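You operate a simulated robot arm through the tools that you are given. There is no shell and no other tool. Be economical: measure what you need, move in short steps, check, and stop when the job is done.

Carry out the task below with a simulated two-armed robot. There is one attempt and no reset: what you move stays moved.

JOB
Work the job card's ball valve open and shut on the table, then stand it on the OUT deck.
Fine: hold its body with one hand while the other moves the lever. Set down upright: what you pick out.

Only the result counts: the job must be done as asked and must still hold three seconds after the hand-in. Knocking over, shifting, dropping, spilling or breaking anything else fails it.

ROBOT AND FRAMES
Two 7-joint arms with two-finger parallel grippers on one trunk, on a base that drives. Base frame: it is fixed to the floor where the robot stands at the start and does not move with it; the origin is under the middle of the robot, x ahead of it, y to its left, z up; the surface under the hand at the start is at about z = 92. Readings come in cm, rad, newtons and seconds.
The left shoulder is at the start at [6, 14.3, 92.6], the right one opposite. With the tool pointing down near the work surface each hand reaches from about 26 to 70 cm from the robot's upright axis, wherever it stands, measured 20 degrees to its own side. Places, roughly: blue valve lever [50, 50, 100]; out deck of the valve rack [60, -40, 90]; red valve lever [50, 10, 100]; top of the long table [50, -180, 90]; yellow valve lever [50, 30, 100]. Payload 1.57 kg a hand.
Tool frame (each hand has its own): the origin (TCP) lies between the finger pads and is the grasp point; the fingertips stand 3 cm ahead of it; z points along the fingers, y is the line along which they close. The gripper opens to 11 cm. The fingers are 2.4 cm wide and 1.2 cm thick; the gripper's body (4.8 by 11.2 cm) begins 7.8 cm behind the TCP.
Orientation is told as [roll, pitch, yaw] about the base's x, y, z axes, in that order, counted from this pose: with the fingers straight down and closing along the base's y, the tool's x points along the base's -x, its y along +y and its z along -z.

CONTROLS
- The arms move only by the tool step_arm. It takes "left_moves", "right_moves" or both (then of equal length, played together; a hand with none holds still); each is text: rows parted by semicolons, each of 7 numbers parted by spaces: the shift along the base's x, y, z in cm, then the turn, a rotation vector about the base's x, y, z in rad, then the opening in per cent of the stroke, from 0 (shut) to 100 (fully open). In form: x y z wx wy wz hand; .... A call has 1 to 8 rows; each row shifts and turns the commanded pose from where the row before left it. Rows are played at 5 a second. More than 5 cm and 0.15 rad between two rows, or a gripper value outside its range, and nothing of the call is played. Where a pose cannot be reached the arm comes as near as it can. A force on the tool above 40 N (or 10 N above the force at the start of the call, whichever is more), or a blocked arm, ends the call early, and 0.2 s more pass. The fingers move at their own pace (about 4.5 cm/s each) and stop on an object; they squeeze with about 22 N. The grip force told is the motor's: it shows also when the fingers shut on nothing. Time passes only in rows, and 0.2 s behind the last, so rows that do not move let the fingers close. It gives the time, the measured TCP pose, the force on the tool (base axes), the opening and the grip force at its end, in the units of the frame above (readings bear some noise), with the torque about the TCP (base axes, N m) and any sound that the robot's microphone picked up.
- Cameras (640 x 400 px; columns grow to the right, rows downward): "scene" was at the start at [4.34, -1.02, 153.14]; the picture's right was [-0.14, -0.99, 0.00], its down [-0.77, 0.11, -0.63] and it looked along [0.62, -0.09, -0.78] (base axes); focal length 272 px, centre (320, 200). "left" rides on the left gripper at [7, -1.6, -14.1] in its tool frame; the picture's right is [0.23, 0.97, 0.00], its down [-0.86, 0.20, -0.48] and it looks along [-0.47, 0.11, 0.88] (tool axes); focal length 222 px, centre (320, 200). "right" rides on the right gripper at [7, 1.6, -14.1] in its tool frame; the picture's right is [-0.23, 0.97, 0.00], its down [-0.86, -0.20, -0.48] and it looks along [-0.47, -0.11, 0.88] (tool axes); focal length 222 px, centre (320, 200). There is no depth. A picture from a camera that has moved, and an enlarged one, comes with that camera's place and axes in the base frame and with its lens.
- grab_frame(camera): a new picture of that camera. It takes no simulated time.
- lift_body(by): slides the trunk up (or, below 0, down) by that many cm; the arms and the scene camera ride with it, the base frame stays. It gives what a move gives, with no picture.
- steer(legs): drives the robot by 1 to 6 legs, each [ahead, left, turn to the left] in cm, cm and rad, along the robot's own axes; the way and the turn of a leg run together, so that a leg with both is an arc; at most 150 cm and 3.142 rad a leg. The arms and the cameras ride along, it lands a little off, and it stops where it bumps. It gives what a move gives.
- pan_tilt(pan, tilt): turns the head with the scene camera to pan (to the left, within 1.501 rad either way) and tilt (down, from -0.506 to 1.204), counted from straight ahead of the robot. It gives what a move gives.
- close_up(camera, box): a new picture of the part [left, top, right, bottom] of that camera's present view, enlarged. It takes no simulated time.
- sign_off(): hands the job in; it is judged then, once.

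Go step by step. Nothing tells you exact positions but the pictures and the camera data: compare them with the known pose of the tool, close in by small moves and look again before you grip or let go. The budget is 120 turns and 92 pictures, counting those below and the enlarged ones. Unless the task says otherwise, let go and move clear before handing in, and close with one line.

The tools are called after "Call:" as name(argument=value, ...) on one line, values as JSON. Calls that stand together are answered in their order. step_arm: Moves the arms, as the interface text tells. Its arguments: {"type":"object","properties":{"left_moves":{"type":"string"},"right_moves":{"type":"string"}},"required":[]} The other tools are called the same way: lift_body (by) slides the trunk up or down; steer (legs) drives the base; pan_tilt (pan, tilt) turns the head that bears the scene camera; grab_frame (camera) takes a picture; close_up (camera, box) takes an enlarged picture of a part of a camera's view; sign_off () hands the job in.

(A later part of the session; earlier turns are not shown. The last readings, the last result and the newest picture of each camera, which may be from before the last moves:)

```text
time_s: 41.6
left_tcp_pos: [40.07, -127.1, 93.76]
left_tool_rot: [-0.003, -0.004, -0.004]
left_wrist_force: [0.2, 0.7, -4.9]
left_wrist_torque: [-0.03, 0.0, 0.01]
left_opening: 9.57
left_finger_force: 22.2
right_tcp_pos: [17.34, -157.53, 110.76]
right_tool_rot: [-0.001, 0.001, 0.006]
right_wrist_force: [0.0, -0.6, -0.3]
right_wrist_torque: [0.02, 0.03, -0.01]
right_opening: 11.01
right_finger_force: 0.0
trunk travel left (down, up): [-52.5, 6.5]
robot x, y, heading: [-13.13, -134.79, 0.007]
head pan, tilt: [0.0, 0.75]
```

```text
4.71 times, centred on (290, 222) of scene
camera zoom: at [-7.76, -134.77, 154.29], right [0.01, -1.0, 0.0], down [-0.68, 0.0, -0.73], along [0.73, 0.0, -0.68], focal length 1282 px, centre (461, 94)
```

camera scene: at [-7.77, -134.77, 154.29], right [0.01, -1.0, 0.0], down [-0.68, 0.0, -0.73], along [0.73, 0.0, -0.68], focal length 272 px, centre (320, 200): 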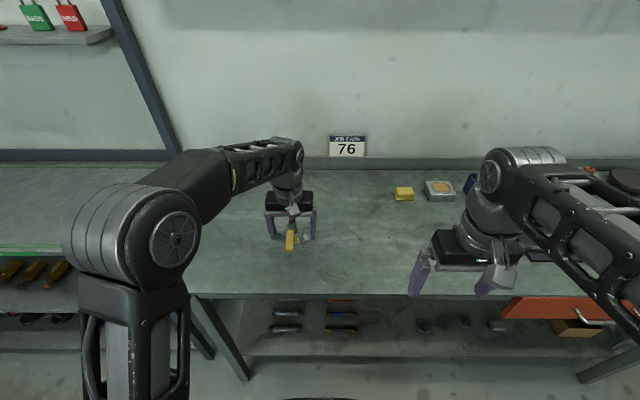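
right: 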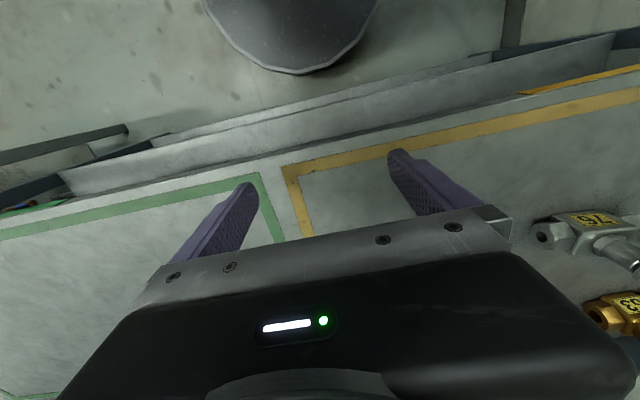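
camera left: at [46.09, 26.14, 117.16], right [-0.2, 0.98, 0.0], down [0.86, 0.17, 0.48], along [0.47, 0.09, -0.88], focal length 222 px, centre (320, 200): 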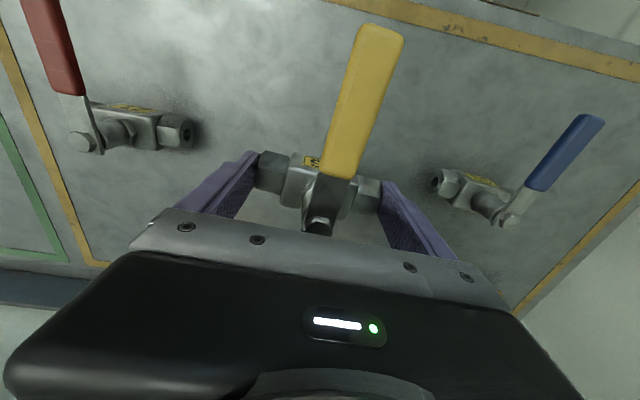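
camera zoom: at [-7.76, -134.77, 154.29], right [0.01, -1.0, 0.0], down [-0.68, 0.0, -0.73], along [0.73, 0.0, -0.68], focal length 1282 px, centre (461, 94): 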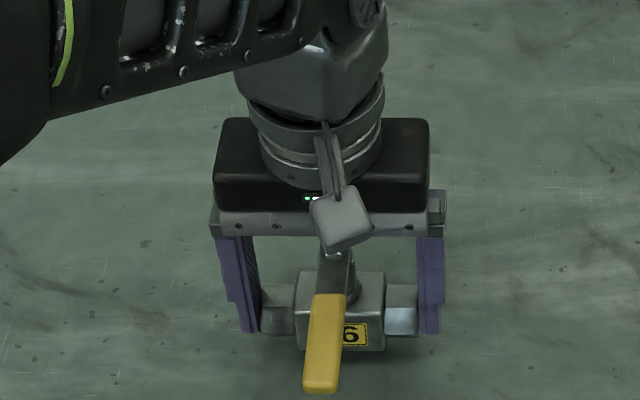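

A shadow suggests a remaining gap; continuing down.

Call:
step_arm(left_moves="0 0 -0.25 0 0 0 0;0 0 0 0 0 0 0")

Call:
step_arm(left_moves="0 0 -0.25 0 0 0 0;0 0 0 0 0 0 0")

Call:
step_arm(left_moves="0 0 -0.25 0 0 0 0;0 0 0 0 0 0 0")

Call:
step_arm(left_moves="0 0 -0.25 0 0 0 0;0 0 0 0 0 0 0")

```text
time_s: 42.2
left_tcp_pos: [40.08, -127.16, 93.53]
left_tool_rot: [-0.005, -0.003, -0.005]
left_wrist_force: [0.4, 0.4, -5.4]
left_wrist_torque: [-0.03, 0.0, 0.02]
left_opening: 9.57
left_finger_force: 21.9
right_tcp_pos: [17.28, -157.52, 110.81]
right_tool_rot: [0.0, -0.001, 0.007]
right_wrist_force: [-0.1, -0.2, 0.1]
right_wrist_torque: [0.01, 0.01, 0.0]
right_opening: 11.02
right_finger_force: 0.1
trunk travel left (down, up): [-52.5, 6.5]
robot x, y, heading: [-13.12, -134.77, 0.001]
head pan, tilt: [0.0, 0.75]
```

```text
time_s: 42.8
left_tcp_pos: [40.08, -127.1, 93.15]
left_tool_rot: [-0.003, -0.005, -0.003]
left_wrist_force: [-0.3, -0.5, -5.8]
left_wrist_torque: [0.01, 0.02, -0.01]
left_opening: 9.57
left_finger_force: 22.4
right_tcp_pos: [17.28, -157.49, 110.69]
right_tool_rot: [-0.001, 0.0, 0.007]
right_wrist_force: [0.1, 0.1, 0.5]
right_wrist_torque: [0.0, -0.01, -0.01]
right_opening: 10.99
right_finger_force: 0.1
trunk travel left (down, up): [-52.5, 6.5]
robot x, y, heading: [-12.9, -135.09, 0.006]
head pan, tilt: [0.0, 0.75]
```

```text
time_s: 43.4
left_tcp_pos: [40.16, -127.13, 92.95]
left_tool_rot: [-0.004, -0.003, -0.004]
left_wrist_force: [-0.1, -0.2, -4.8]
left_wrist_torque: [-0.01, 0.02, -0.01]
left_opening: 9.6
left_finger_force: 22.8
right_tcp_pos: [17.33, -157.51, 110.83]
right_tool_rot: [-0.001, 0.0, 0.008]
right_wrist_force: [0.3, 0.0, -0.7]
right_wrist_torque: [0.0, 0.03, 0.01]
right_opening: 11.0
right_finger_force: 0.1
trunk travel left (down, up): [-52.5, 6.5]
robot x, y, heading: [-13.03, -134.4, 0.005]
head pan, tilt: [0.0, 0.75]
```

```text
time_s: 44.0
left_tcp_pos: [40.17, -127.11, 92.68]
left_tool_rot: [-0.004, -0.004, -0.003]
left_wrist_force: [-0.2, -0.2, -5.2]
left_wrist_torque: [-0.02, 0.0, 0.0]
left_opening: 9.57
left_finger_force: 21.8
right_tcp_pos: [17.27, -157.65, 110.68]
right_tool_rot: [-0.001, -0.001, 0.006]
right_wrist_force: [0.2, -0.7, 0.3]
right_wrist_torque: [0.0, -0.01, -0.01]
right_opening: 11.03
right_finger_force: 0.1
trunk travel left (down, up): [-52.5, 6.5]
robot x, y, heading: [-13.35, -134.95, 0.005]
head pan, tilt: [0.0, 0.75]
```

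Call:
step_arm(left_moves="0 0 -0.25 0 0 0 0;0 0 -0.25 0 0 0 0;0 0 0 0 0 0 0")

Call:
close_up(camera="scene", box=[250, 190, 330, 265])

Call:
grab_frame(camera="right")

```text
time_s: 44.8
left_tcp_pos: [40.06, -127.22, 92.29]
left_tool_rot: [-0.003, -0.004, -0.005]
left_wrist_force: [0.4, 0.0, -6.3]
left_wrist_torque: [-0.03, 0.0, -0.01]
left_opening: 9.57
left_finger_force: 21.9
right_tcp_pos: [17.37, -157.6, 110.77]
right_tool_rot: [0.001, 0.0, 0.01]
right_wrist_force: [1.2, 0.4, 0.1]
right_wrist_torque: [-0.02, -0.02, 0.01]
right_opening: 10.97
right_finger_force: 0.1
trunk travel left (down, up): [-52.5, 6.5]
robot x, y, heading: [-12.95, -134.62, 0.009]
head pan, tilt: [0.0, 0.75]
```

```text
5.33 times, centred on (290, 228) of scene
camera zoom: at [-7.76, -134.77, 154.29], right [0.01, -1.0, 0.0], down [-0.68, 0.0, -0.73], along [0.73, 0.0, -0.68], focal length 1452 px, centre (480, 53)
```

zoom: 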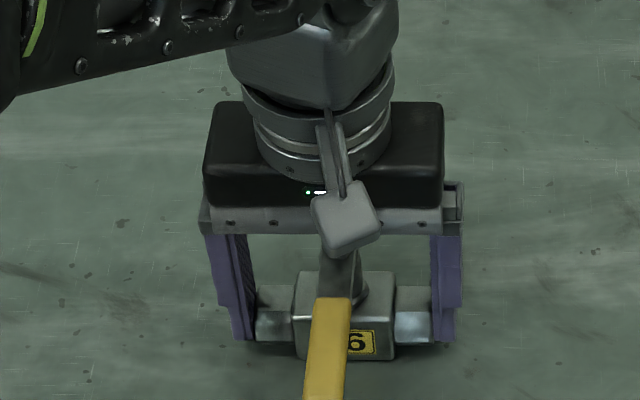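

```text
59 pictures are left
camera right: at [10.3, -155.92, 124.93], right [0.22, 0.98, 0.0], down [0.86, -0.19, 0.48], along [0.47, -0.11, -0.88], focal length 222 px, centre (320, 200)
```

right: 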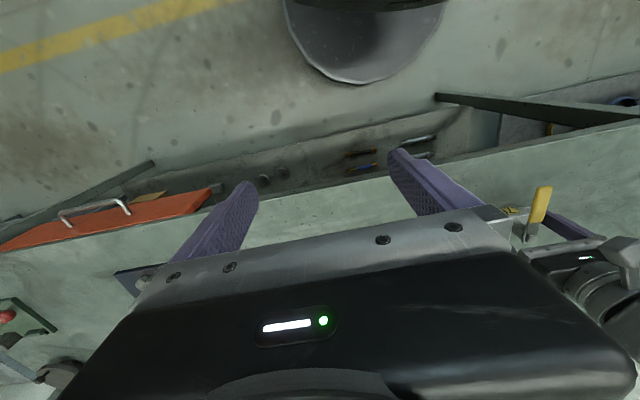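

Almost down — shadows meet the body. Continuing in small steps.

Call:
step_arm(left_moves="0 0 -0.25 0 0 0 0;0 0 0 0 0 0 0")

Call:
step_arm(left_moves="0 0 -0.25 0 0 0 0;0 0 0 0 0 0 0")

Call:
step_arm(left_moves="0 0 -0.25 0 0 0 0;0 0 0 0 0 0 0")

```text
time_s: 45.4
left_tcp_pos: [39.95, -127.14, 92.23]
left_tool_rot: [-0.004, -0.007, -0.003]
left_wrist_force: [-0.3, 0.5, 10.4]
left_wrist_torque: [0.4, -0.08, -0.06]
left_opening: 9.56
left_finger_force: 21.5
right_tcp_pos: [17.22, -157.44, 110.86]
right_tool_rot: [-0.002, 0.0, 0.008]
right_wrist_force: [-0.3, -0.3, 1.0]
right_wrist_torque: [0.01, 0.0, -0.01]
right_opening: 10.99
right_finger_force: 0.1
trunk travel left (down, up): [-52.5, 6.5]
robot x, y, heading: [-12.93, -134.74, 0.008]
head pan, tilt: [0.0, 0.75]
```

```text
time_s: 46.0
left_tcp_pos: [40.12, -127.22, 91.86]
left_tool_rot: [-0.003, -0.006, -0.005]
left_wrist_force: [3.0, 0.0, 13.0]
left_wrist_torque: [0.41, -0.06, -0.04]
left_opening: 9.59
left_finger_force: 21.9
right_tcp_pos: [17.14, -157.62, 110.74]
right_tool_rot: [0.001, -0.001, 0.008]
right_wrist_force: [-0.8, 0.2, 0.0]
right_wrist_torque: [0.01, 0.04, -0.02]
right_opening: 11.0
right_finger_force: 0.1
trunk travel left (down, up): [-52.5, 6.5]
robot x, y, heading: [-12.63, -134.72, 0.006]
head pan, tilt: [0.0, 0.75]
```

```text
time_s: 46.6
left_tcp_pos: [39.9, -127.22, 91.63]
left_tool_rot: [-0.002, -0.005, -0.002]
left_wrist_force: [0.8, -1.3, 13.1]
left_wrist_torque: [0.29, 0.07, -0.04]
left_opening: 9.57
left_finger_force: 21.7
right_tcp_pos: [17.21, -157.6, 110.7]
right_tool_rot: [0.0, 0.0, 0.007]
right_wrist_force: [0.1, 0.0, -0.3]
right_wrist_torque: [0.0, 0.0, -0.02]
right_opening: 10.99
right_finger_force: 0.2
trunk travel left (down, up): [-52.5, 6.5]
robot x, y, heading: [-12.95, -135.0, 0.008]
head pan, tilt: [0.0, 0.75]
```

Touched down (table ≈ 88). Release and lift straight up.

Call:
step_arm(left_moves="0 0 0.2 0 0 0 40;0 0 0 0 0 0 100;0 0 0 0 0 0 100;0 0 0 0 0 0 100;0 0 2 0 0 0 100;0 0 3 0 0 0 100;0 0 4 0 0 0 100;0 0 4 0 0 0 100")

Call:
step_arm(left_moves="0 4 1 0 0 0 100;0 4 0 0 0 0 100;0 4 0 0 0 0 100;0 0 0 0 0 0 100")

Call:
close_up(camera="scene", box=[240, 180, 368, 260])

Call:
grab_frame(camera="left")

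```text
time_s: 48.4
left_tcp_pos: [40.23, -126.96, 104.86]
left_tool_rot: [-0.003, -0.005, -0.003]
left_wrist_force: [-1.0, 0.0, 0.0]
left_wrist_torque: [0.03, 0.03, -0.02]
left_opening: 11.0
left_finger_force: 0.1
right_tcp_pos: [17.39, -157.48, 110.83]
right_tool_rot: [0.001, -0.001, 0.008]
right_wrist_force: [0.1, 0.2, -0.2]
right_wrist_torque: [-0.03, 0.01, -0.02]
right_opening: 10.98
right_finger_force: 0.1
trunk travel left (down, up): [-52.5, 6.5]
robot x, y, heading: [-12.98, -134.75, 0.011]
head pan, tilt: [0.0, 0.75]
```

```text
time_s: 49.4
left_tcp_pos: [40.12, -115.26, 105.76]
left_tool_rot: [-0.004, -0.003, -0.002]
left_wrist_force: [-0.5, -0.4, 0.0]
left_wrist_torque: [0.0, 0.0, -0.01]
left_opening: 11.01
left_finger_force: 0.2
right_tcp_pos: [17.35, -157.57, 110.71]
right_tool_rot: [-0.002, 0.0, 0.009]
right_wrist_force: [-0.2, 0.3, -0.8]
right_wrist_torque: [0.04, 0.02, -0.02]
right_opening: 11.02
right_finger_force: 0.0
trunk travel left (down, up): [-52.5, 6.5]
robot x, y, heading: [-12.74, -134.55, 0.008]
head pan, tilt: [0.0, 0.75]
```

```text
5.00 times, centred on (304, 220) of scene
camera zoom: at [-7.8, -134.83, 154.29], right [0.01, -1.0, 0.0], down [-0.68, 0.0, -0.73], along [0.73, 0.0, -0.68], focal length 1362 px, centre (400, 100)
```

zoom: 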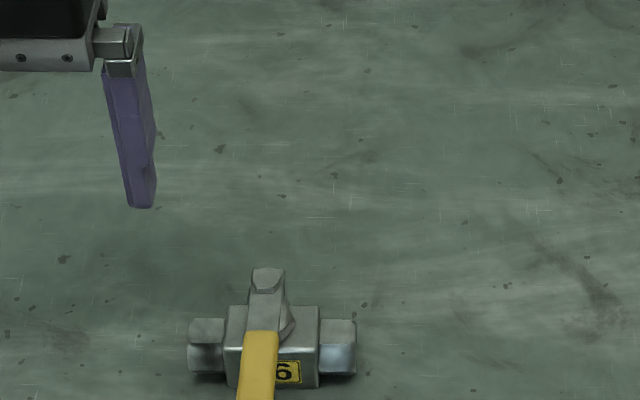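

```text
57 pictures are left
camera left: at [33.11, -116.8, 120.0], right [-0.22, 0.97, 0.0], down [0.85, 0.2, 0.48], along [0.47, 0.1, -0.88], focal length 222 px, centre (320, 200)
```

left: 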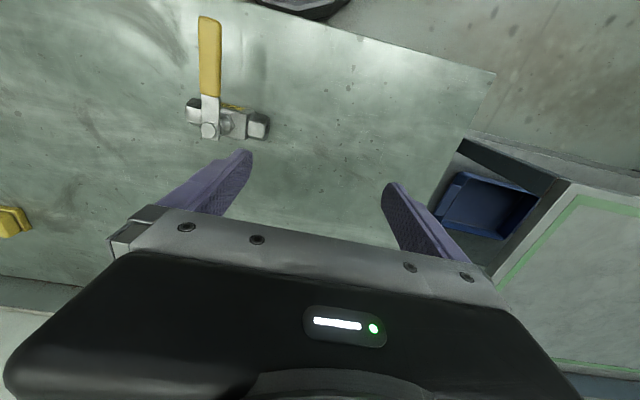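

Valve stands at ≈(40, −127.2) on the table. Next the left hand takes a leaned hold on the pipe's left (+y) hex end, closing along x. First re-orienting it.

Call:
step_arm(left_moves="0 1 0 0 0 0.145 100;0 1 0 0 0 0.145 100;0 1 0 0 0 0.145 100;0 0 0 0 0 0.145 100;0 0 0 0 0 0.145 100;0 0 0 0 0 0.145 100;0 0 0 0 0 0.145 100;0 0 0 0 0 0.145 100")

Call:
step_arm(left_moves="0 0 0 0 0 0.145 100;0 0 0 0 0 0.145 100;0 0 0 0 0 0.121 100;0 0 0 -0.15 0 0 100;0 0 0 -0.15 0 0 100;0 0 0 -0.15 0 0 100;0 0 0 -0.15 0 0 100;0 0 0 0 0 0 100")

Call:
grab_frame(camera="scene")

Call:
grab_frame(camera="left")

```text
time_s: 51.2
left_tcp_pos: [40.07, -112.19, 105.56]
left_tool_rot: [-0.004, -0.006, 1.159]
left_wrist_force: [0.7, 0.8, 0.5]
left_wrist_torque: [-0.01, -0.02, -0.02]
left_opening: 10.97
left_finger_force: 0.0
right_tcp_pos: [17.21, -157.43, 110.83]
right_tool_rot: [-0.001, -0.001, 0.007]
right_wrist_force: [0.3, -0.6, 0.4]
right_wrist_torque: [0.01, -0.02, -0.05]
right_opening: 11.01
right_finger_force: 0.0
trunk travel left (down, up): [-52.5, 6.5]
robot x, y, heading: [-13.07, -134.59, 0.003]
head pan, tilt: [0.0, 0.75]
```

```text
time_s: 53.0
left_tcp_pos: [40.09, -112.24, 105.79]
left_tool_rot: [-0.007, 0.597, 1.565]
left_wrist_force: [0.3, 0.9, 0.3]
left_wrist_torque: [0.03, 0.01, 0.02]
left_opening: 11.0
left_finger_force: 0.1
right_tcp_pos: [17.35, -157.7, 110.77]
right_tool_rot: [-0.002, 0.0, 0.007]
right_wrist_force: [0.2, -0.1, 0.0]
right_wrist_torque: [0.02, 0.01, -0.02]
right_opening: 10.99
right_finger_force: 0.1
trunk travel left (down, up): [-52.5, 6.5]
robot x, y, heading: [-12.69, -134.65, 0.006]
head pan, tilt: [0.0, 0.75]
```

```text
56 pictures are left
camera scene: at [-7.82, -134.8, 154.29], right [0.01, -1.0, 0.0], down [-0.68, 0.0, -0.73], along [0.73, 0.0, -0.68], focal length 272 px, centre (320, 200)
```

scene: 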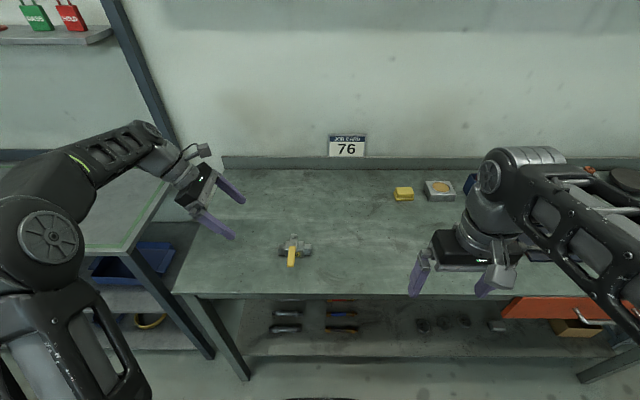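

```text
55 pictures are left
camera left: at [41.52, -110.04, 121.47], right [-0.97, -0.19, 0.12], down [-0.2, 0.98, -0.09], along [-0.1, -0.11, -0.99], focal length 222 px, centre (320, 200)
```

left: 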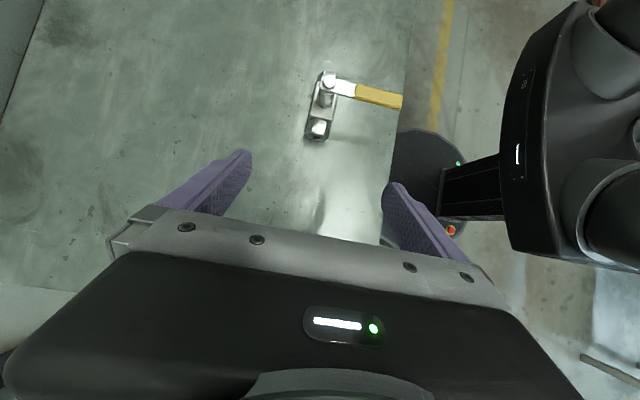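

Advancing along the finger axis towards the +y hex end (≈(40.3, −122.6)), stopping short to check.

Call:
step_arm(left_moves="0.1 -0.6 0 0 0 0 60;0 -1.7 -2.5 0 0 0 55;0 -1.7 -2.5 0 0 0 55;0 -1.7 -2.5 0 0 0 55;0 -1.1 -1.7 0 0 0 55;0 0 0 0 0 0 55")

Call:
grab_frame(camera="left")

Call:
close_up(camera="scene", box=[200, 180, 360, 280])

```text
time_s: 54.4
left_tcp_pos: [40.15, -118.95, 96.48]
left_tool_rot: [-0.005, 0.593, 1.567]
left_wrist_force: [0.2, 0.5, -0.3]
left_wrist_torque: [-0.02, 0.0, 0.01]
left_opening: 6.05
left_finger_force: 0.0
right_tcp_pos: [17.31, -157.61, 110.71]
right_tool_rot: [0.0, 0.0, 0.006]
right_wrist_force: [-0.2, -0.4, 0.7]
right_wrist_torque: [-0.01, -0.01, 0.02]
right_opening: 11.03
right_finger_force: 0.0
trunk travel left (down, up): [-52.5, 6.5]
robot x, y, heading: [-12.89, -135.04, 0.004]
head pan, tilt: [0.0, 0.75]
```

```text
54 pictures are left
camera left: at [41.61, -116.85, 112.25], right [-0.97, -0.19, 0.12], down [-0.2, 0.98, -0.08], along [-0.1, -0.11, -0.99], focal length 222 px, centre (320, 200)
```

left: 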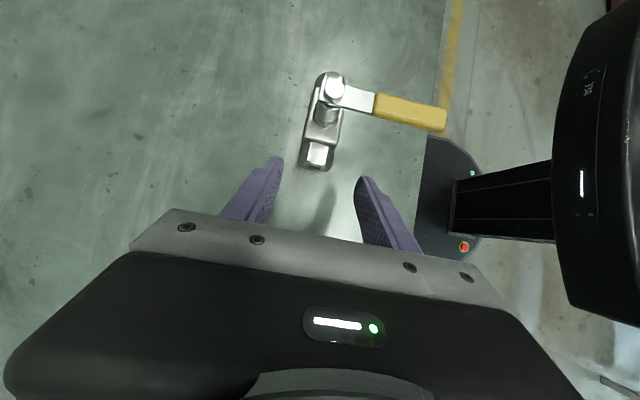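

```text
4.00 times, centred on (280, 230) of scene
camera zoom: at [-7.82, -134.76, 154.29], right [0.01, -1.0, 0.0], down [-0.68, 0.0, -0.73], along [0.73, 0.0, -0.68], focal length 1089 px, centre (480, 80)
```

zoom: 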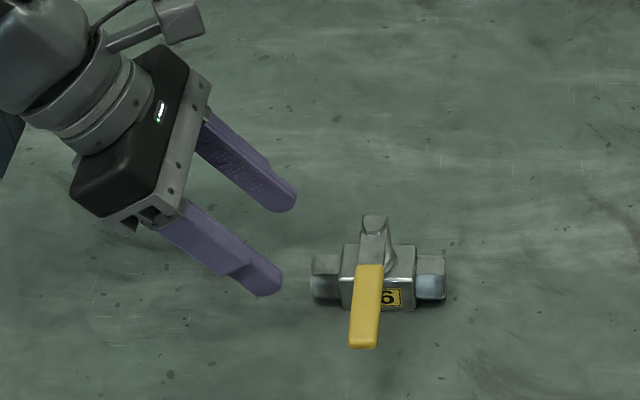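

Lined up; final approach, then close on the hex end.

Call:
step_arm(left_moves="0.3 -1 -1.5 0 0 0 55;0 -1 -1.5 0 0 0 55;0 -0.9 -1.2 0 0 0 55;0 0 0 0 0 0 55")

Call:
close_up(camera="left", box=[200, 60, 450, 216])

Call:
close_up(camera="scene", box=[240, 200, 350, 275])

```text
time_s: 55.4
left_tcp_pos: [40.41, -121.78, 92.3]
left_tool_rot: [-0.005, 0.595, 1.565]
left_wrist_force: [0.7, 0.2, 0.1]
left_wrist_torque: [-0.02, 0.02, 0.0]
left_opening: 6.02
left_finger_force: 0.0
right_tcp_pos: [17.32, -157.5, 110.89]
right_tool_rot: [0.001, 0.002, 0.008]
right_wrist_force: [0.7, -0.5, 0.2]
right_wrist_torque: [0.0, -0.04, 0.0]
right_opening: 11.03
right_finger_force: 0.2
trunk travel left (down, up): [-52.5, 6.5]
robot x, y, heading: [-13.01, -135.08, 0.013]
head pan, tilt: [0.0, 0.75]
```

```text
2.56 times, centred on (325, 138) of left
camera zoom: at [41.91, -119.63, 108.01], right [-0.97, -0.19, 0.12], down [-0.2, 0.98, -0.08], along [-0.1, -0.11, -0.99], focal length 569 px, centre (307, 359)
```

zoom: 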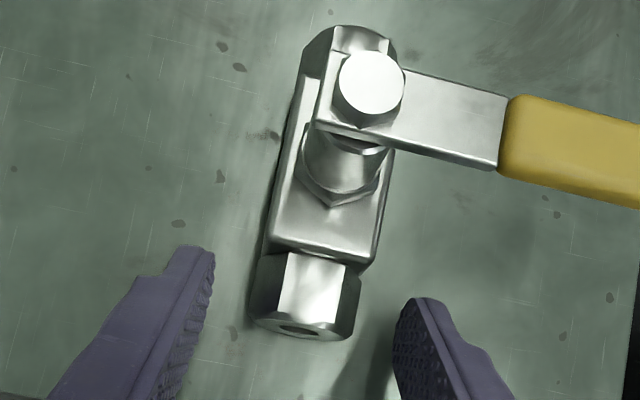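

```text
5.33 times, centred on (295, 238) of scene
camera zoom: at [-7.82, -134.76, 154.29], right [0.01, -1.0, 0.0], down [-0.68, 0.0, -0.73], along [0.73, 0.0, -0.68], focal length 1452 px, centre (453, 0)
```

zoom: 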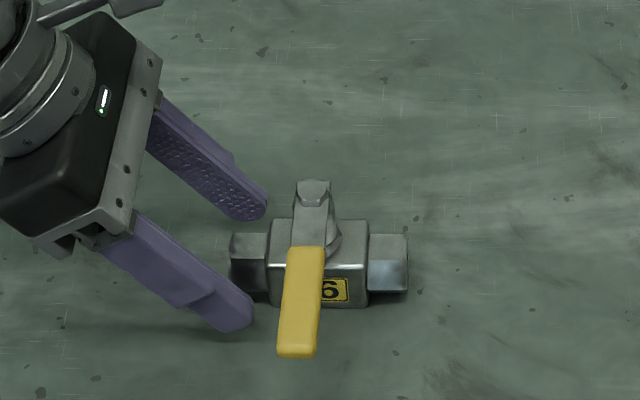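

A little deeper (0.6 cm), then close.

Call:
step_arm(left_moves="0 -0.55 -0.45 0 0 0 55;0 0 0 0 0 0 40;0 0 0 0 0 0 20;0 0 0 0 0 0 0;0 0 0 0 0 0 0;0 0 0 0 0 0 0")

Call:
close_up(camera="scene", box=[240, 200, 350, 275])

Call:
close_up(camera="left", box=[200, 60, 450, 216])

```text
time_s: 56.8
left_tcp_pos: [40.52, -122.22, 91.84]
left_tool_rot: [-0.005, 0.595, 1.568]
left_wrist_force: [1.1, 0.3, 0.2]
left_wrist_torque: [-0.09, -0.04, 0.09]
left_opening: 3.35
left_finger_force: 21.9
right_tcp_pos: [17.41, -157.57, 110.82]
right_tool_rot: [0.001, -0.002, 0.008]
right_wrist_force: [0.4, 0.1, -0.6]
right_wrist_torque: [-0.04, -0.02, -0.01]
right_opening: 11.01
right_finger_force: 0.1
trunk travel left (down, up): [-52.5, 6.5]
robot x, y, heading: [-13.06, -134.78, 0.005]
head pan, tilt: [0.0, 0.75]
```

```text
5.33 times, centred on (295, 238) of scene
camera zoom: at [-7.79, -134.77, 154.29], right [0.01, -1.0, 0.0], down [-0.68, 0.0, -0.73], along [0.73, 0.0, -0.68], focal length 1452 px, centre (453, 0)
```

zoom: 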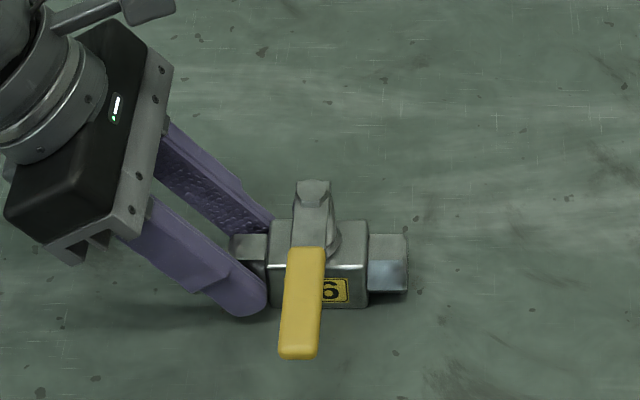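

```text
2.56 times, centred on (325, 138) of left
camera zoom: at [41.92, -120.16, 107.5], right [-0.97, -0.19, 0.12], down [-0.2, 0.98, -0.08], along [-0.1, -0.11, -0.99], focal length 569 px, centre (307, 359)
```

zoom: 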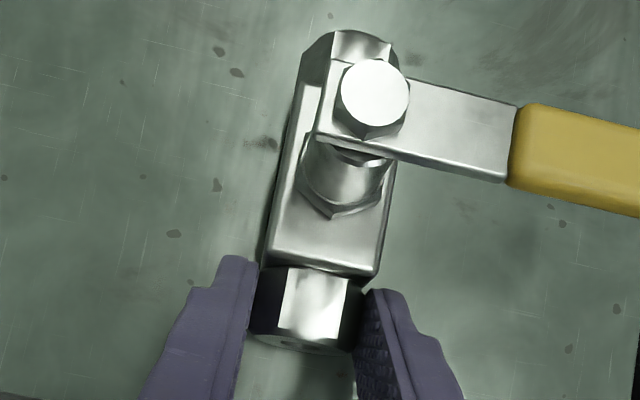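

The left hand holds the body firmly on the table. Bringing the right hand, leaned back, to above the lever tip (≈(31.3, −127.3, 94)).

Call:
step_arm(right_moves="1 4 0 0 -0.125 0 60;1 4 0 0 -0.125 0 60;1 4 0 0 -0.125 0 60;2 4 0 0 -0.125 0 50;2 4 -1 0 0 0 50;3 4 -2 0 0 0 50;2 4 -2 0 0 0 50;1 2 -2 0 0 0 50")

Call:
grab_frame(camera="right")

Call:
grab_frame(camera="scene")

```text
refused: row 6 steps farther than a row can; nothing moved
```

```text
48 pictures are left
camera right: at [10.28, -155.92, 124.94], right [0.22, 0.98, 0.0], down [0.86, -0.19, 0.48], along [0.47, -0.11, -0.88], focal length 222 px, centre (320, 200)
```

right: 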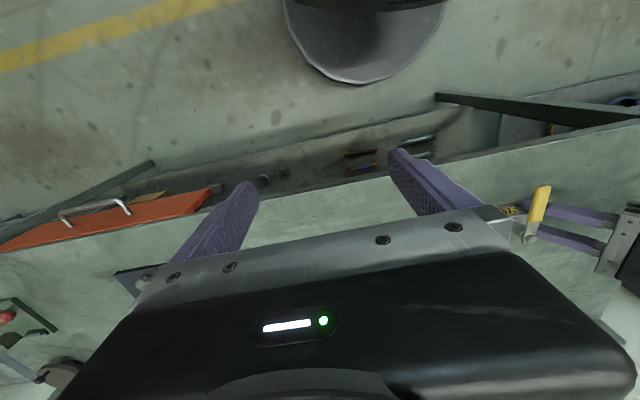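

```text
47 pictures are left
camera scene: at [-7.79, -134.77, 154.29], right [0.01, -1.0, 0.0], down [-0.68, 0.0, -0.73], along [0.73, 0.0, -0.68], focal length 272 px, centre (320, 200)
```

scene: 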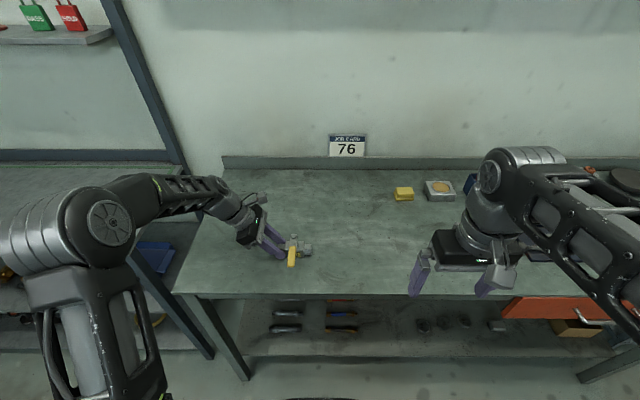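

A row was too long; reissuing with shorter rows.

Call:
step_arm(right_moves="1 4 0 0 -0.125 0 60;1 4 0 0 -0.125 0 60;1 4 0 0 -0.125 0 60;2 4 0 0 -0.125 0 50;2 4 -1 0 0 0 50;2 3.5 -2 0 0 0 50;2 3.5 -2 0 0 0 50;2 2 -2 0 0 0 50")

Call:
grab_frame(camera="right")

Call:
grab_frame(camera="scene")

```text
time_s: 58.6
left_tcp_pos: [40.44, -122.28, 91.74]
left_tool_rot: [-0.006, 0.595, 1.568]
left_wrist_force: [-0.6, 2.3, 0.5]
left_wrist_torque: [-0.16, 0.13, -0.06]
left_opening: 3.36
left_finger_force: 22.0
right_tcp_pos: [30.39, -128.57, 103.74]
right_tool_rot: [-0.002, -0.502, 0.006]
right_wrist_force: [-0.2, -0.3, -1.5]
right_wrist_torque: [-0.01, -0.01, -0.01]
right_opening: 5.49
right_finger_force: 0.1
trunk travel left (down, up): [-52.5, 6.5]
robot x, y, heading: [-12.78, -135.05, 0.004]
head pan, tilt: [0.0, 0.75]
```

```text
46 pictures are left
camera right: at [17.53, -126.98, 112.82], right [0.19, 0.98, 0.11], down [0.52, -0.19, 0.83], along [0.83, -0.11, -0.55], focal length 222 px, centre (320, 200)
```

right: 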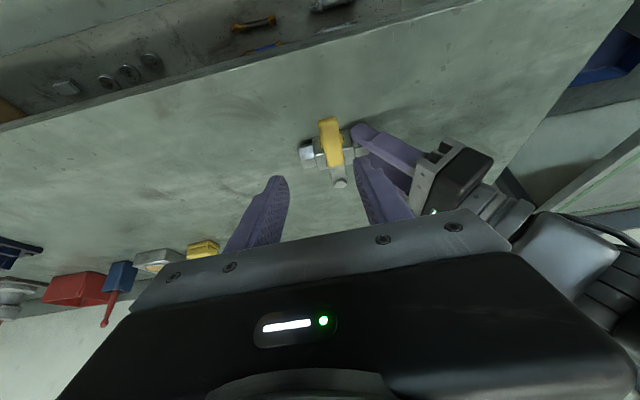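

```text
45 pictures are left
camera scene: at [-7.79, -134.72, 154.3], right [0.01, -1.0, 0.0], down [-0.68, 0.0, -0.73], along [0.73, 0.0, -0.68], focal length 272 px, centre (320, 200)
```

scene: 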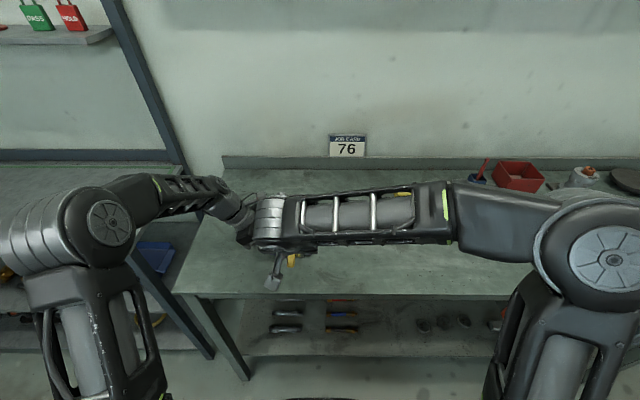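

Lever is centred between the fingers in y after a +1.2 shift. Descending partway.

Call:
step_arm(right_moves="-1 1.2 -1 0 0 0 50;0 0 -2 0 0 0 50;0.5 0 -1.5 0 0 0 50;0 0 0 0 0 0 50")

Call:
close_up(camera="right", box=[200, 80, 440, 230])

```text
time_s: 59.6
left_tcp_pos: [40.42, -122.33, 91.77]
left_tool_rot: [-0.006, 0.596, 1.568]
left_wrist_force: [-0.2, 1.4, 1.2]
left_wrist_torque: [0.02, 0.12, -0.02]
left_opening: 3.36
left_finger_force: 22.1
right_tcp_pos: [29.88, -127.24, 99.12]
right_tool_rot: [-0.002, -0.498, 0.009]
right_wrist_force: [0.2, -0.3, -0.6]
right_wrist_torque: [0.01, -0.03, -0.01]
right_opening: 5.49
right_finger_force: 0.1
trunk travel left (down, up): [-52.5, 6.5]
robot x, y, heading: [-12.82, -135.02, 0.011]
head pan, tilt: [0.0, 0.75]
```

```text
2.67 times, centred on (320, 155) of right
camera zoom: at [16.92, -125.66, 108.26], right [0.19, 0.98, 0.11], down [0.52, -0.19, 0.83], along [0.83, -0.1, -0.55], focal length 592 px, centre (320, 320)
```

zoom: 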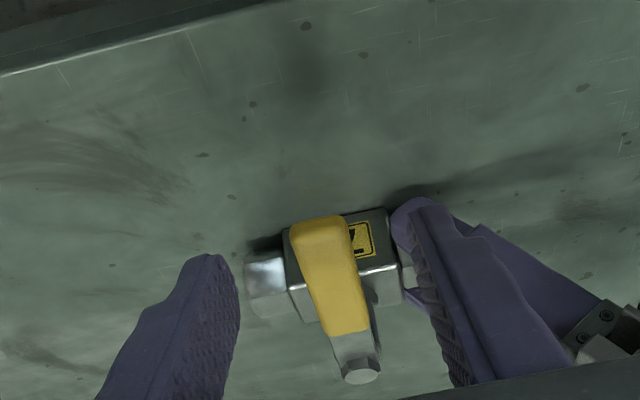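

Lever tip at ≈(31.7, −127.1). Lowering the last bit so the fingers straddle the lever's sleeve.

Call:
step_arm(right_moves="1 0 -1.5 0 0 0 50;0.8 0.1 -1.3 0 0 0 50;0.3 0 -0.9 0 0 0 50;0 0 0 0 0 0 40;0 0 0 0 0 0 40")

Call:
close_up(camera="right", box=[200, 80, 440, 230])

```text
time_s: 60.8
left_tcp_pos: [40.3, -122.25, 91.72]
left_tool_rot: [-0.005, 0.595, 1.568]
left_wrist_force: [0.4, 1.8, 1.2]
left_wrist_torque: [0.05, 0.08, -0.02]
left_opening: 3.38
left_finger_force: 22.0
right_tcp_pos: [31.97, -127.09, 95.5]
right_tool_rot: [-0.003, -0.5, 0.008]
right_wrist_force: [-0.4, -0.2, -0.4]
right_wrist_torque: [-0.01, -0.02, -0.02]
right_opening: 4.39
right_finger_force: 0.1
trunk travel left (down, up): [-52.5, 6.5]
robot x, y, heading: [-12.92, -135.01, 0.009]
head pan, tilt: [0.0, 0.75]
```

```text
2.67 times, centred on (320, 155) of right
camera zoom: at [18.97, -125.53, 104.57], right [0.19, 0.98, 0.11], down [0.52, -0.19, 0.83], along [0.83, -0.11, -0.55], focal length 592 px, centre (320, 320)
```

zoom: 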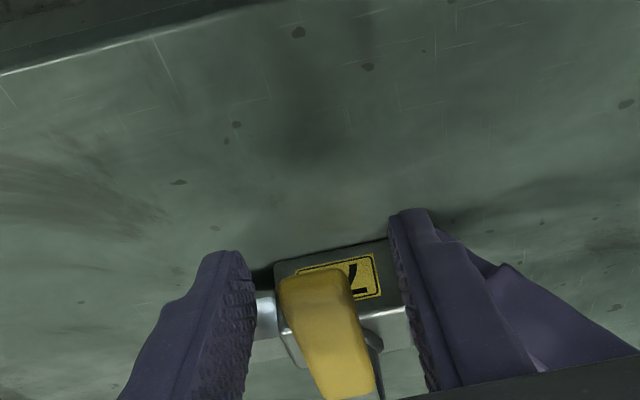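

Straddling the lever. Trying the turn toward −y (arc about the stem), first a few rows.

Call:
step_arm(right_moves="0.07 -1.06 0 0 0 0.13 40;0.21 -1.05 0 0 0 0.13 40;0.34 -1.01 0 0 0 0.13 40;0 0 0 0 0 0 40")

Call:
close_up(camera="right", box=[200, 80, 440, 230])

```text
time_s: 61.8
left_tcp_pos: [40.36, -122.3, 91.73]
left_tool_rot: [-0.005, 0.595, 1.567]
left_wrist_force: [0.1, -1.6, -0.1]
left_wrist_torque: [-0.1, 0.02, 0.08]
left_opening: 3.4
left_finger_force: 21.9
right_tcp_pos: [32.59, -130.25, 95.48]
right_tool_rot: [-0.004, -0.5, 0.397]
right_wrist_force: [-1.2, 0.6, -0.1]
right_wrist_torque: [0.01, 0.01, 0.02]
right_opening: 4.46
right_finger_force: 0.1
trunk travel left (down, up): [-52.5, 6.5]
robot x, y, heading: [-12.76, -134.89, 0.011]
head pan, tilt: [0.0, 0.75]
```

```text
2.67 times, centred on (320, 155) of right
camera zoom: at [19.92, -133.7, 104.58], right [-0.19, 0.98, 0.11], down [0.56, 0.02, 0.83], along [0.81, 0.22, -0.55], focal length 592 px, centre (320, 320)
```

zoom: 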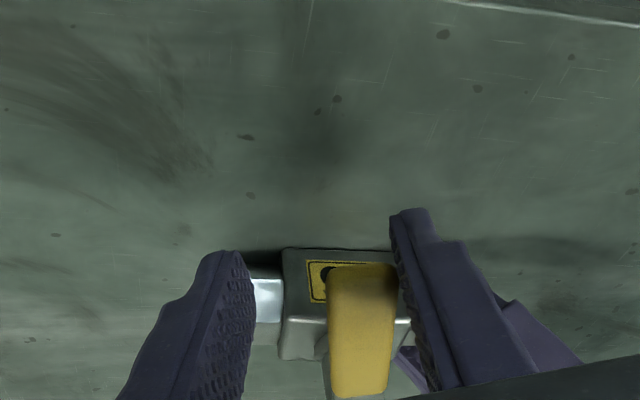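

The finger has reached the lever and it seems to turn freely; continuing the arc.

Call:
step_arm(right_moves="0.47 -0.96 0 0 0 0.13 40;0.58 -0.89 0 0 0 0.13 40;0.69 -0.81 0 0 0 0.13 40;0 0 0 0 0 0 40")

Call:
close_up(camera="right", box=[200, 80, 440, 230])

Call:
grab_frame(camera="left")

```text
time_s: 62.8
left_tcp_pos: [40.39, -122.15, 91.72]
left_tool_rot: [-0.004, 0.597, 1.567]
left_wrist_force: [-0.2, -0.4, -0.9]
left_wrist_torque: [-0.12, -0.06, 0.02]
left_opening: 3.4
left_finger_force: 22.2
right_tcp_pos: [34.35, -132.95, 95.53]
right_tool_rot: [-0.003, -0.498, 0.787]
right_wrist_force: [0.6, -0.7, 0.2]
right_wrist_torque: [0.03, -0.04, 0.01]
right_opening: 4.41
right_finger_force: 0.3
trunk travel left (down, up): [-52.5, 6.5]
robot x, y, heading: [-12.95, -135.03, 0.01]
head pan, tilt: [0.0, 0.75]
```

```text
2.67 times, centred on (320, 155) of right
camera zoom: at [23.95, -140.89, 104.72], right [-0.55, 0.83, 0.11], down [0.51, 0.23, 0.83], along [0.66, 0.51, -0.55], focal length 592 px, centre (320, 320)
```

zoom: 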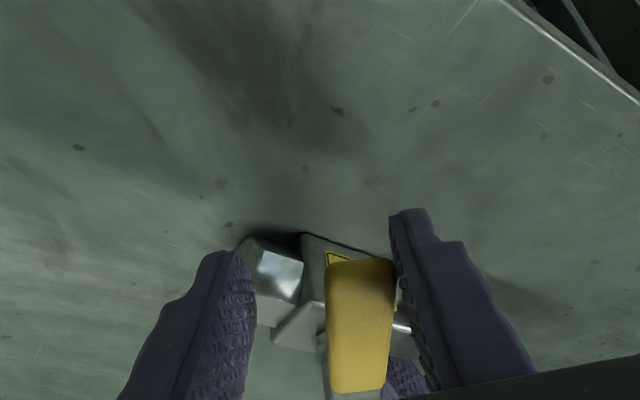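

```text
40 pictures are left
camera left: at [41.92, -120.14, 107.51], right [-0.97, -0.19, 0.12], down [-0.2, 0.98, -0.08], along [-0.1, -0.11, -0.99], focal length 222 px, centre (320, 200)
```

left: 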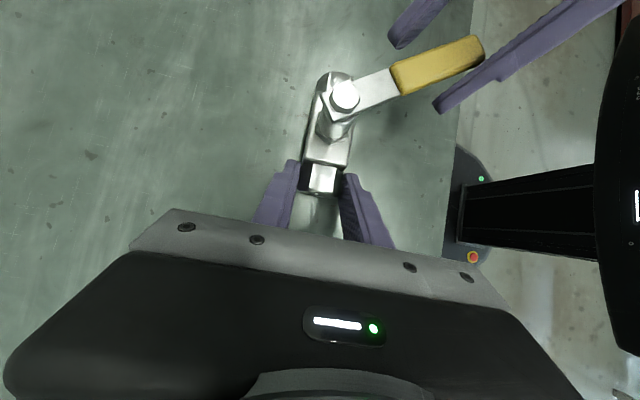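

The lever swings toward −y with the body steady. Continuing the arc toward fully open.

Call:
step_arm(right_moves="0.8 -0.7 0 0 0 0.13 40;0.88 -0.6 0 0 0 0.13 40;0.95 -0.48 0 0 0 0.13 40;1.01 -0.35 0 0 0 0.13 40;0 0 0 0 0 0 40")

Call:
step_arm(right_moves="1.04 -0.22 0 0 0 0.13 40;1.06 -0.08 0 0 0 0.13 40;0 0 0 0 0 0 40")

Call:
grab_frame(camera="left")

```text
time_s: 64.0
left_tcp_pos: [40.47, -122.3, 91.64]
left_tool_rot: [-0.005, 0.596, 1.566]
left_wrist_force: [1.7, 0.9, -0.4]
left_wrist_torque: [-0.11, -0.03, 0.15]
left_opening: 3.37
left_finger_force: 21.9
right_tcp_pos: [38.0, -135.14, 95.63]
right_tool_rot: [-0.003, -0.5, 1.309]
right_wrist_force: [-0.4, -0.1, 0.5]
right_wrist_torque: [0.01, -0.02, -0.01]
right_opening: 4.44
right_finger_force: 0.9
trunk travel left (down, up): [-52.5, 6.5]
robot x, y, heading: [-13.02, -134.68, 0.006]
head pan, tilt: [0.0, 0.75]
```

```text
time_s: 64.8
left_tcp_pos: [40.4, -122.23, 91.76]
left_tool_rot: [-0.006, 0.595, 1.568]
left_wrist_force: [1.2, 1.1, 0.5]
left_wrist_torque: [-0.15, -0.03, 0.13]
left_opening: 3.4
left_finger_force: 22.7
right_tcp_pos: [40.04, -135.46, 95.49]
right_tool_rot: [-0.002, -0.498, 1.57]
right_wrist_force: [-0.2, -0.5, 0.1]
right_wrist_torque: [0.0, 0.02, -0.02]
right_opening: 4.42
right_finger_force: 0.1
trunk travel left (down, up): [-52.5, 6.5]
robot x, y, heading: [-13.02, -135.11, 0.004]
head pan, tilt: [0.0, 0.75]
```

```text
39 pictures are left
camera left: at [41.92, -120.15, 107.5], right [-0.97, -0.19, 0.12], down [-0.2, 0.98, -0.08], along [-0.1, -0.11, -0.99], focal length 222 px, centre (320, 200)
```

left: 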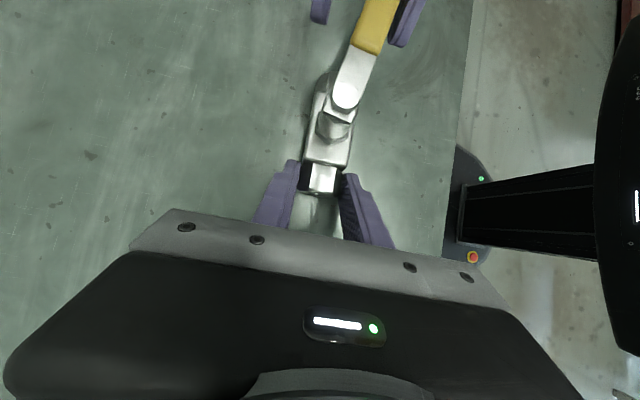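

Lever is within ~12° of in-line; pushing on till the stop.

Call:
step_arm(right_moves="0.5 0 0 0 0 0.05 40;0.5 0.05 0 0 0 0.05 40;0 0 0 0 0 0 40")

Call:
step_arm(right_moves="0.4 0.05 0 0 0 0.04 40;0 0 0 0 0 0 40")

Call:
step_arm(right_moves="0.4 0.08 0 0 0 0.04 40;0 0 0 0 0 0 40")

Call:
grab_frame(camera="left")

```text
time_s: 65.6
left_tcp_pos: [40.35, -122.28, 91.73]
left_tool_rot: [-0.005, 0.596, 1.567]
left_wrist_force: [0.3, 0.5, 0.6]
left_wrist_torque: [-0.1, -0.06, 0.11]
left_opening: 3.39
left_finger_force: 21.8
right_tcp_pos: [41.0, -135.28, 95.58]
right_tool_rot: [-0.004, -0.499, 1.67]
right_wrist_force: [0.2, -0.4, 0.1]
right_wrist_torque: [0.02, 0.0, 0.01]
right_opening: 4.42
right_finger_force: 0.1
trunk travel left (down, up): [-52.5, 6.5]
robot x, y, heading: [-13.06, -134.91, 0.011]
head pan, tilt: [0.0, 0.75]
```

```text
time_s: 66.2
left_tcp_pos: [40.41, -122.28, 91.7]
left_tool_rot: [-0.005, 0.595, 1.567]
left_wrist_force: [1.0, 1.5, 0.8]
left_wrist_torque: [-0.18, -0.05, 0.15]
left_opening: 3.41
left_finger_force: 22.0
right_tcp_pos: [41.48, -135.3, 95.58]
right_tool_rot: [-0.003, -0.5, 1.707]
right_wrist_force: [-0.8, -0.6, 1.2]
right_wrist_torque: [-0.03, 0.01, 0.01]
right_opening: 4.42
right_finger_force: 0.2
trunk travel left (down, up): [-52.5, 6.5]
robot x, y, heading: [-13.04, -135.14, 0.005]
head pan, tilt: [0.0, 0.75]
```

```text
time_s: 66.8
left_tcp_pos: [40.43, -122.31, 91.75]
left_tool_rot: [-0.006, 0.596, 1.567]
left_wrist_force: [0.6, 0.7, 0.3]
left_wrist_torque: [-0.22, 0.04, 0.31]
left_opening: 3.36
left_finger_force: 22.3
right_tcp_pos: [41.84, -135.22, 95.55]
right_tool_rot: [-0.002, -0.499, 1.749]
right_wrist_force: [-2.0, -1.1, -0.8]
right_wrist_torque: [0.01, 0.02, -0.02]
right_opening: 4.61
right_finger_force: 1.6
trunk travel left (down, up): [-52.5, 6.5]
robot x, y, heading: [-13.27, -134.93, 0.008]
head pan, tilt: [0.0, 0.75]
```

```text
38 pictures are left
camera left: at [41.91, -120.15, 107.5], right [-0.97, -0.19, 0.12], down [-0.2, 0.98, -0.08], along [-0.1, -0.11, -0.99], focal length 222 px, centre (320, 200)
```

left: 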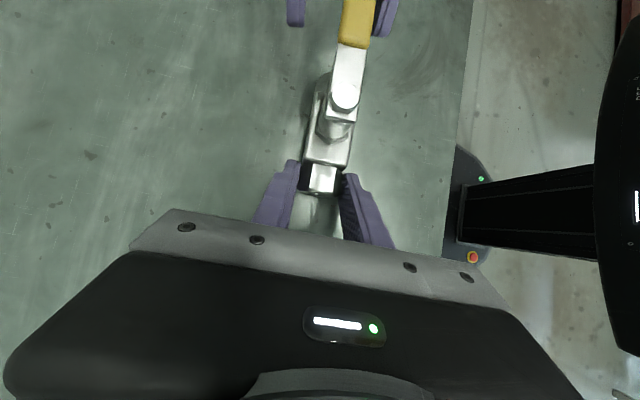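

Lever now looks in line with the pipe and resistance starts. One more small push to confirm the stop.

Call:
step_arm(right_moves="0.3 0.03 0 0 0 0.03 40;0 0 0 0 0 0 40")

Call:
step_arm(right_moves="0.3 0.03 0 0 0 0.03 40;0 0 0 0 0 0 40")

```text
time_s: 67.4
left_tcp_pos: [40.39, -122.31, 91.79]
left_tool_rot: [-0.004, 0.594, 1.567]
left_wrist_force: [5.1, 0.2, -0.2]
left_wrist_torque: [0.1, 0.16, 0.7]
left_opening: 3.4
left_finger_force: 22.6
right_tcp_pos: [42.06, -135.27, 95.52]
right_tool_rot: [-0.002, -0.5, 1.778]
right_wrist_force: [-4.8, 0.7, 1.9]
right_wrist_torque: [-0.04, 0.06, -0.11]
right_opening: 4.89
right_finger_force: 2.8
trunk travel left (down, up): [-52.5, 6.5]
robot x, y, heading: [-12.6, -134.9, 0.001]
head pan, tilt: [0.0, 0.75]
```

```text
time_s: 68.0
left_tcp_pos: [40.34, -122.2, 91.74]
left_tool_rot: [-0.006, 0.596, 1.567]
left_wrist_force: [4.7, -0.9, 0.9]
left_wrist_torque: [-0.14, 0.18, 0.82]
left_opening: 3.44
left_finger_force: 22.3
right_tcp_pos: [42.31, -135.27, 95.51]
right_tool_rot: [0.0, -0.5, 1.809]
right_wrist_force: [-6.5, -0.7, -0.3]
right_wrist_torque: [0.05, 0.03, -0.08]
right_opening: 4.91
right_finger_force: 2.9
trunk travel left (down, up): [-52.5, 6.5]
robot x, y, heading: [-12.88, -134.8, 0.003]
head pan, tilt: [0.0, 0.75]
```

At the stop, lever in line: open. Now reversing the arc to shut it.

Call:
step_arm(right_moves="-1.05 -0.19 0 0 0 -0.13 40;-1.07 -0.06 0 0 0 -0.13 40;-1.07 0.08 0 0 0 -0.13 40;-1.05 0.22 0 0 0 -0.13 40;-1.01 0.35 0 0 0 -0.13 40;-0.96 0.48 0 0 0 -0.13 40;-0.88 0.6 0 0 0 -0.13 40;-0.8 0.71 0 0 0 -0.13 40")

Call:
grab_frame(camera="left")

```text
time_s: 69.8
left_tcp_pos: [40.42, -122.24, 91.81]
left_tool_rot: [-0.006, 0.597, 1.566]
left_wrist_force: [-2.7, 2.3, 0.7]
left_wrist_torque: [-0.14, 0.14, -0.19]
left_opening: 3.36
left_finger_force: 21.7
right_tcp_pos: [34.47, -132.9, 95.46]
right_tool_rot: [-0.002, -0.498, 0.766]
right_wrist_force: [0.3, -0.4, -1.0]
right_wrist_torque: [-0.03, 0.0, -0.01]
right_opening: 4.44
right_finger_force: 0.0
trunk travel left (down, up): [-52.5, 6.5]
robot x, y, heading: [-12.57, -134.56, 0.008]
head pan, tilt: [0.0, 0.75]
```

```text
37 pictures are left
camera left: at [41.9, -120.1, 107.5], right [-0.97, -0.19, 0.12], down [-0.2, 0.98, -0.08], along [-0.1, -0.11, -0.99], focal length 222 px, centre (320, 200)
```

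left: 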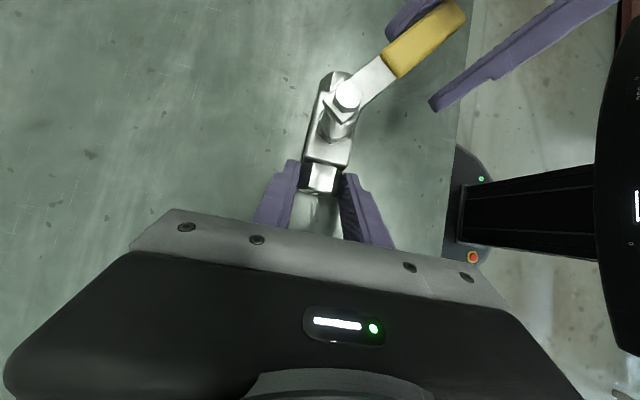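

The lever follows back. Continuing to the shut side.

Call:
step_arm(right_moves="-0.7 0.81 0 0 0 -0.13 40;-0.59 0.89 0 0 0 -0.13 40;-0.47 0.96 0 0 0 -0.13 40;-0.34 1.02 0 0 0 -0.13 40;-0.21 1.05 0 0 0 -0.13 40;0 0 0 0 0 0 40")

Call:
step_arm(right_moves="-0.07 1.07 0 0 0 -0.11 40;0 0.4 0 0 0 -0.03 40;0 0 0 0 0 0 40")

Call:
grab_frame(camera="left")

```text
time_s: 71.2
left_tcp_pos: [40.29, -122.36, 91.83]
left_tool_rot: [-0.005, 0.594, 1.565]
left_wrist_force: [1.5, 1.1, 0.2]
left_wrist_torque: [0.15, 0.04, -0.05]
left_opening: 3.36
left_finger_force: 21.9
right_tcp_pos: [32.25, -128.27, 95.55]
right_tool_rot: [-0.004, -0.499, 0.117]
right_wrist_force: [0.3, -1.6, 0.1]
right_wrist_torque: [0.0, 0.0, 0.01]
right_opening: 4.45
right_finger_force: 0.7
trunk travel left (down, up): [-52.5, 6.5]
robot x, y, heading: [-12.51, -134.32, 0.007]
head pan, tilt: [0.0, 0.75]
```

```text
time_s: 72.0
left_tcp_pos: [40.3, -122.17, 91.83]
left_tool_rot: [-0.006, 0.595, 1.566]
left_wrist_force: [1.7, 1.5, 0.1]
left_wrist_torque: [0.21, 0.05, -0.05]
left_opening: 3.39
left_finger_force: 21.4
right_tcp_pos: [32.15, -126.79, 95.54]
right_tool_rot: [-0.002, -0.498, -0.022]
right_wrist_force: [-0.2, 0.2, -0.6]
right_wrist_torque: [0.02, 0.0, -0.02]
right_opening: 4.42
right_finger_force: 0.2
trunk travel left (down, up): [-52.5, 6.5]
robot x, y, heading: [-13.06, -134.86, 0.007]
head pan, tilt: [0.0, 0.75]
```

```text
36 pictures are left
camera left: at [41.92, -120.13, 107.49], right [-0.97, -0.19, 0.12], down [-0.2, 0.98, -0.08], along [-0.1, -0.11, -0.99], focal length 222 px, centre (320, 200)
```

left: 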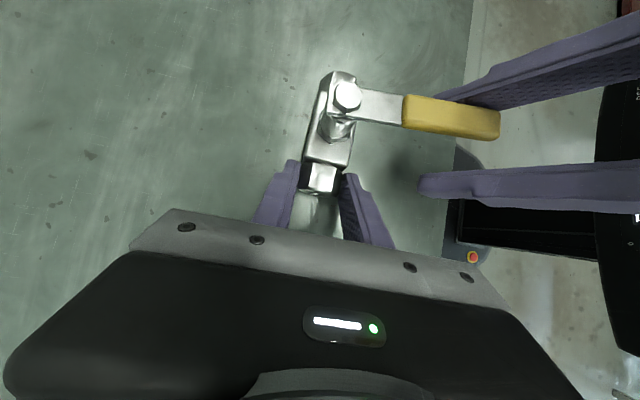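

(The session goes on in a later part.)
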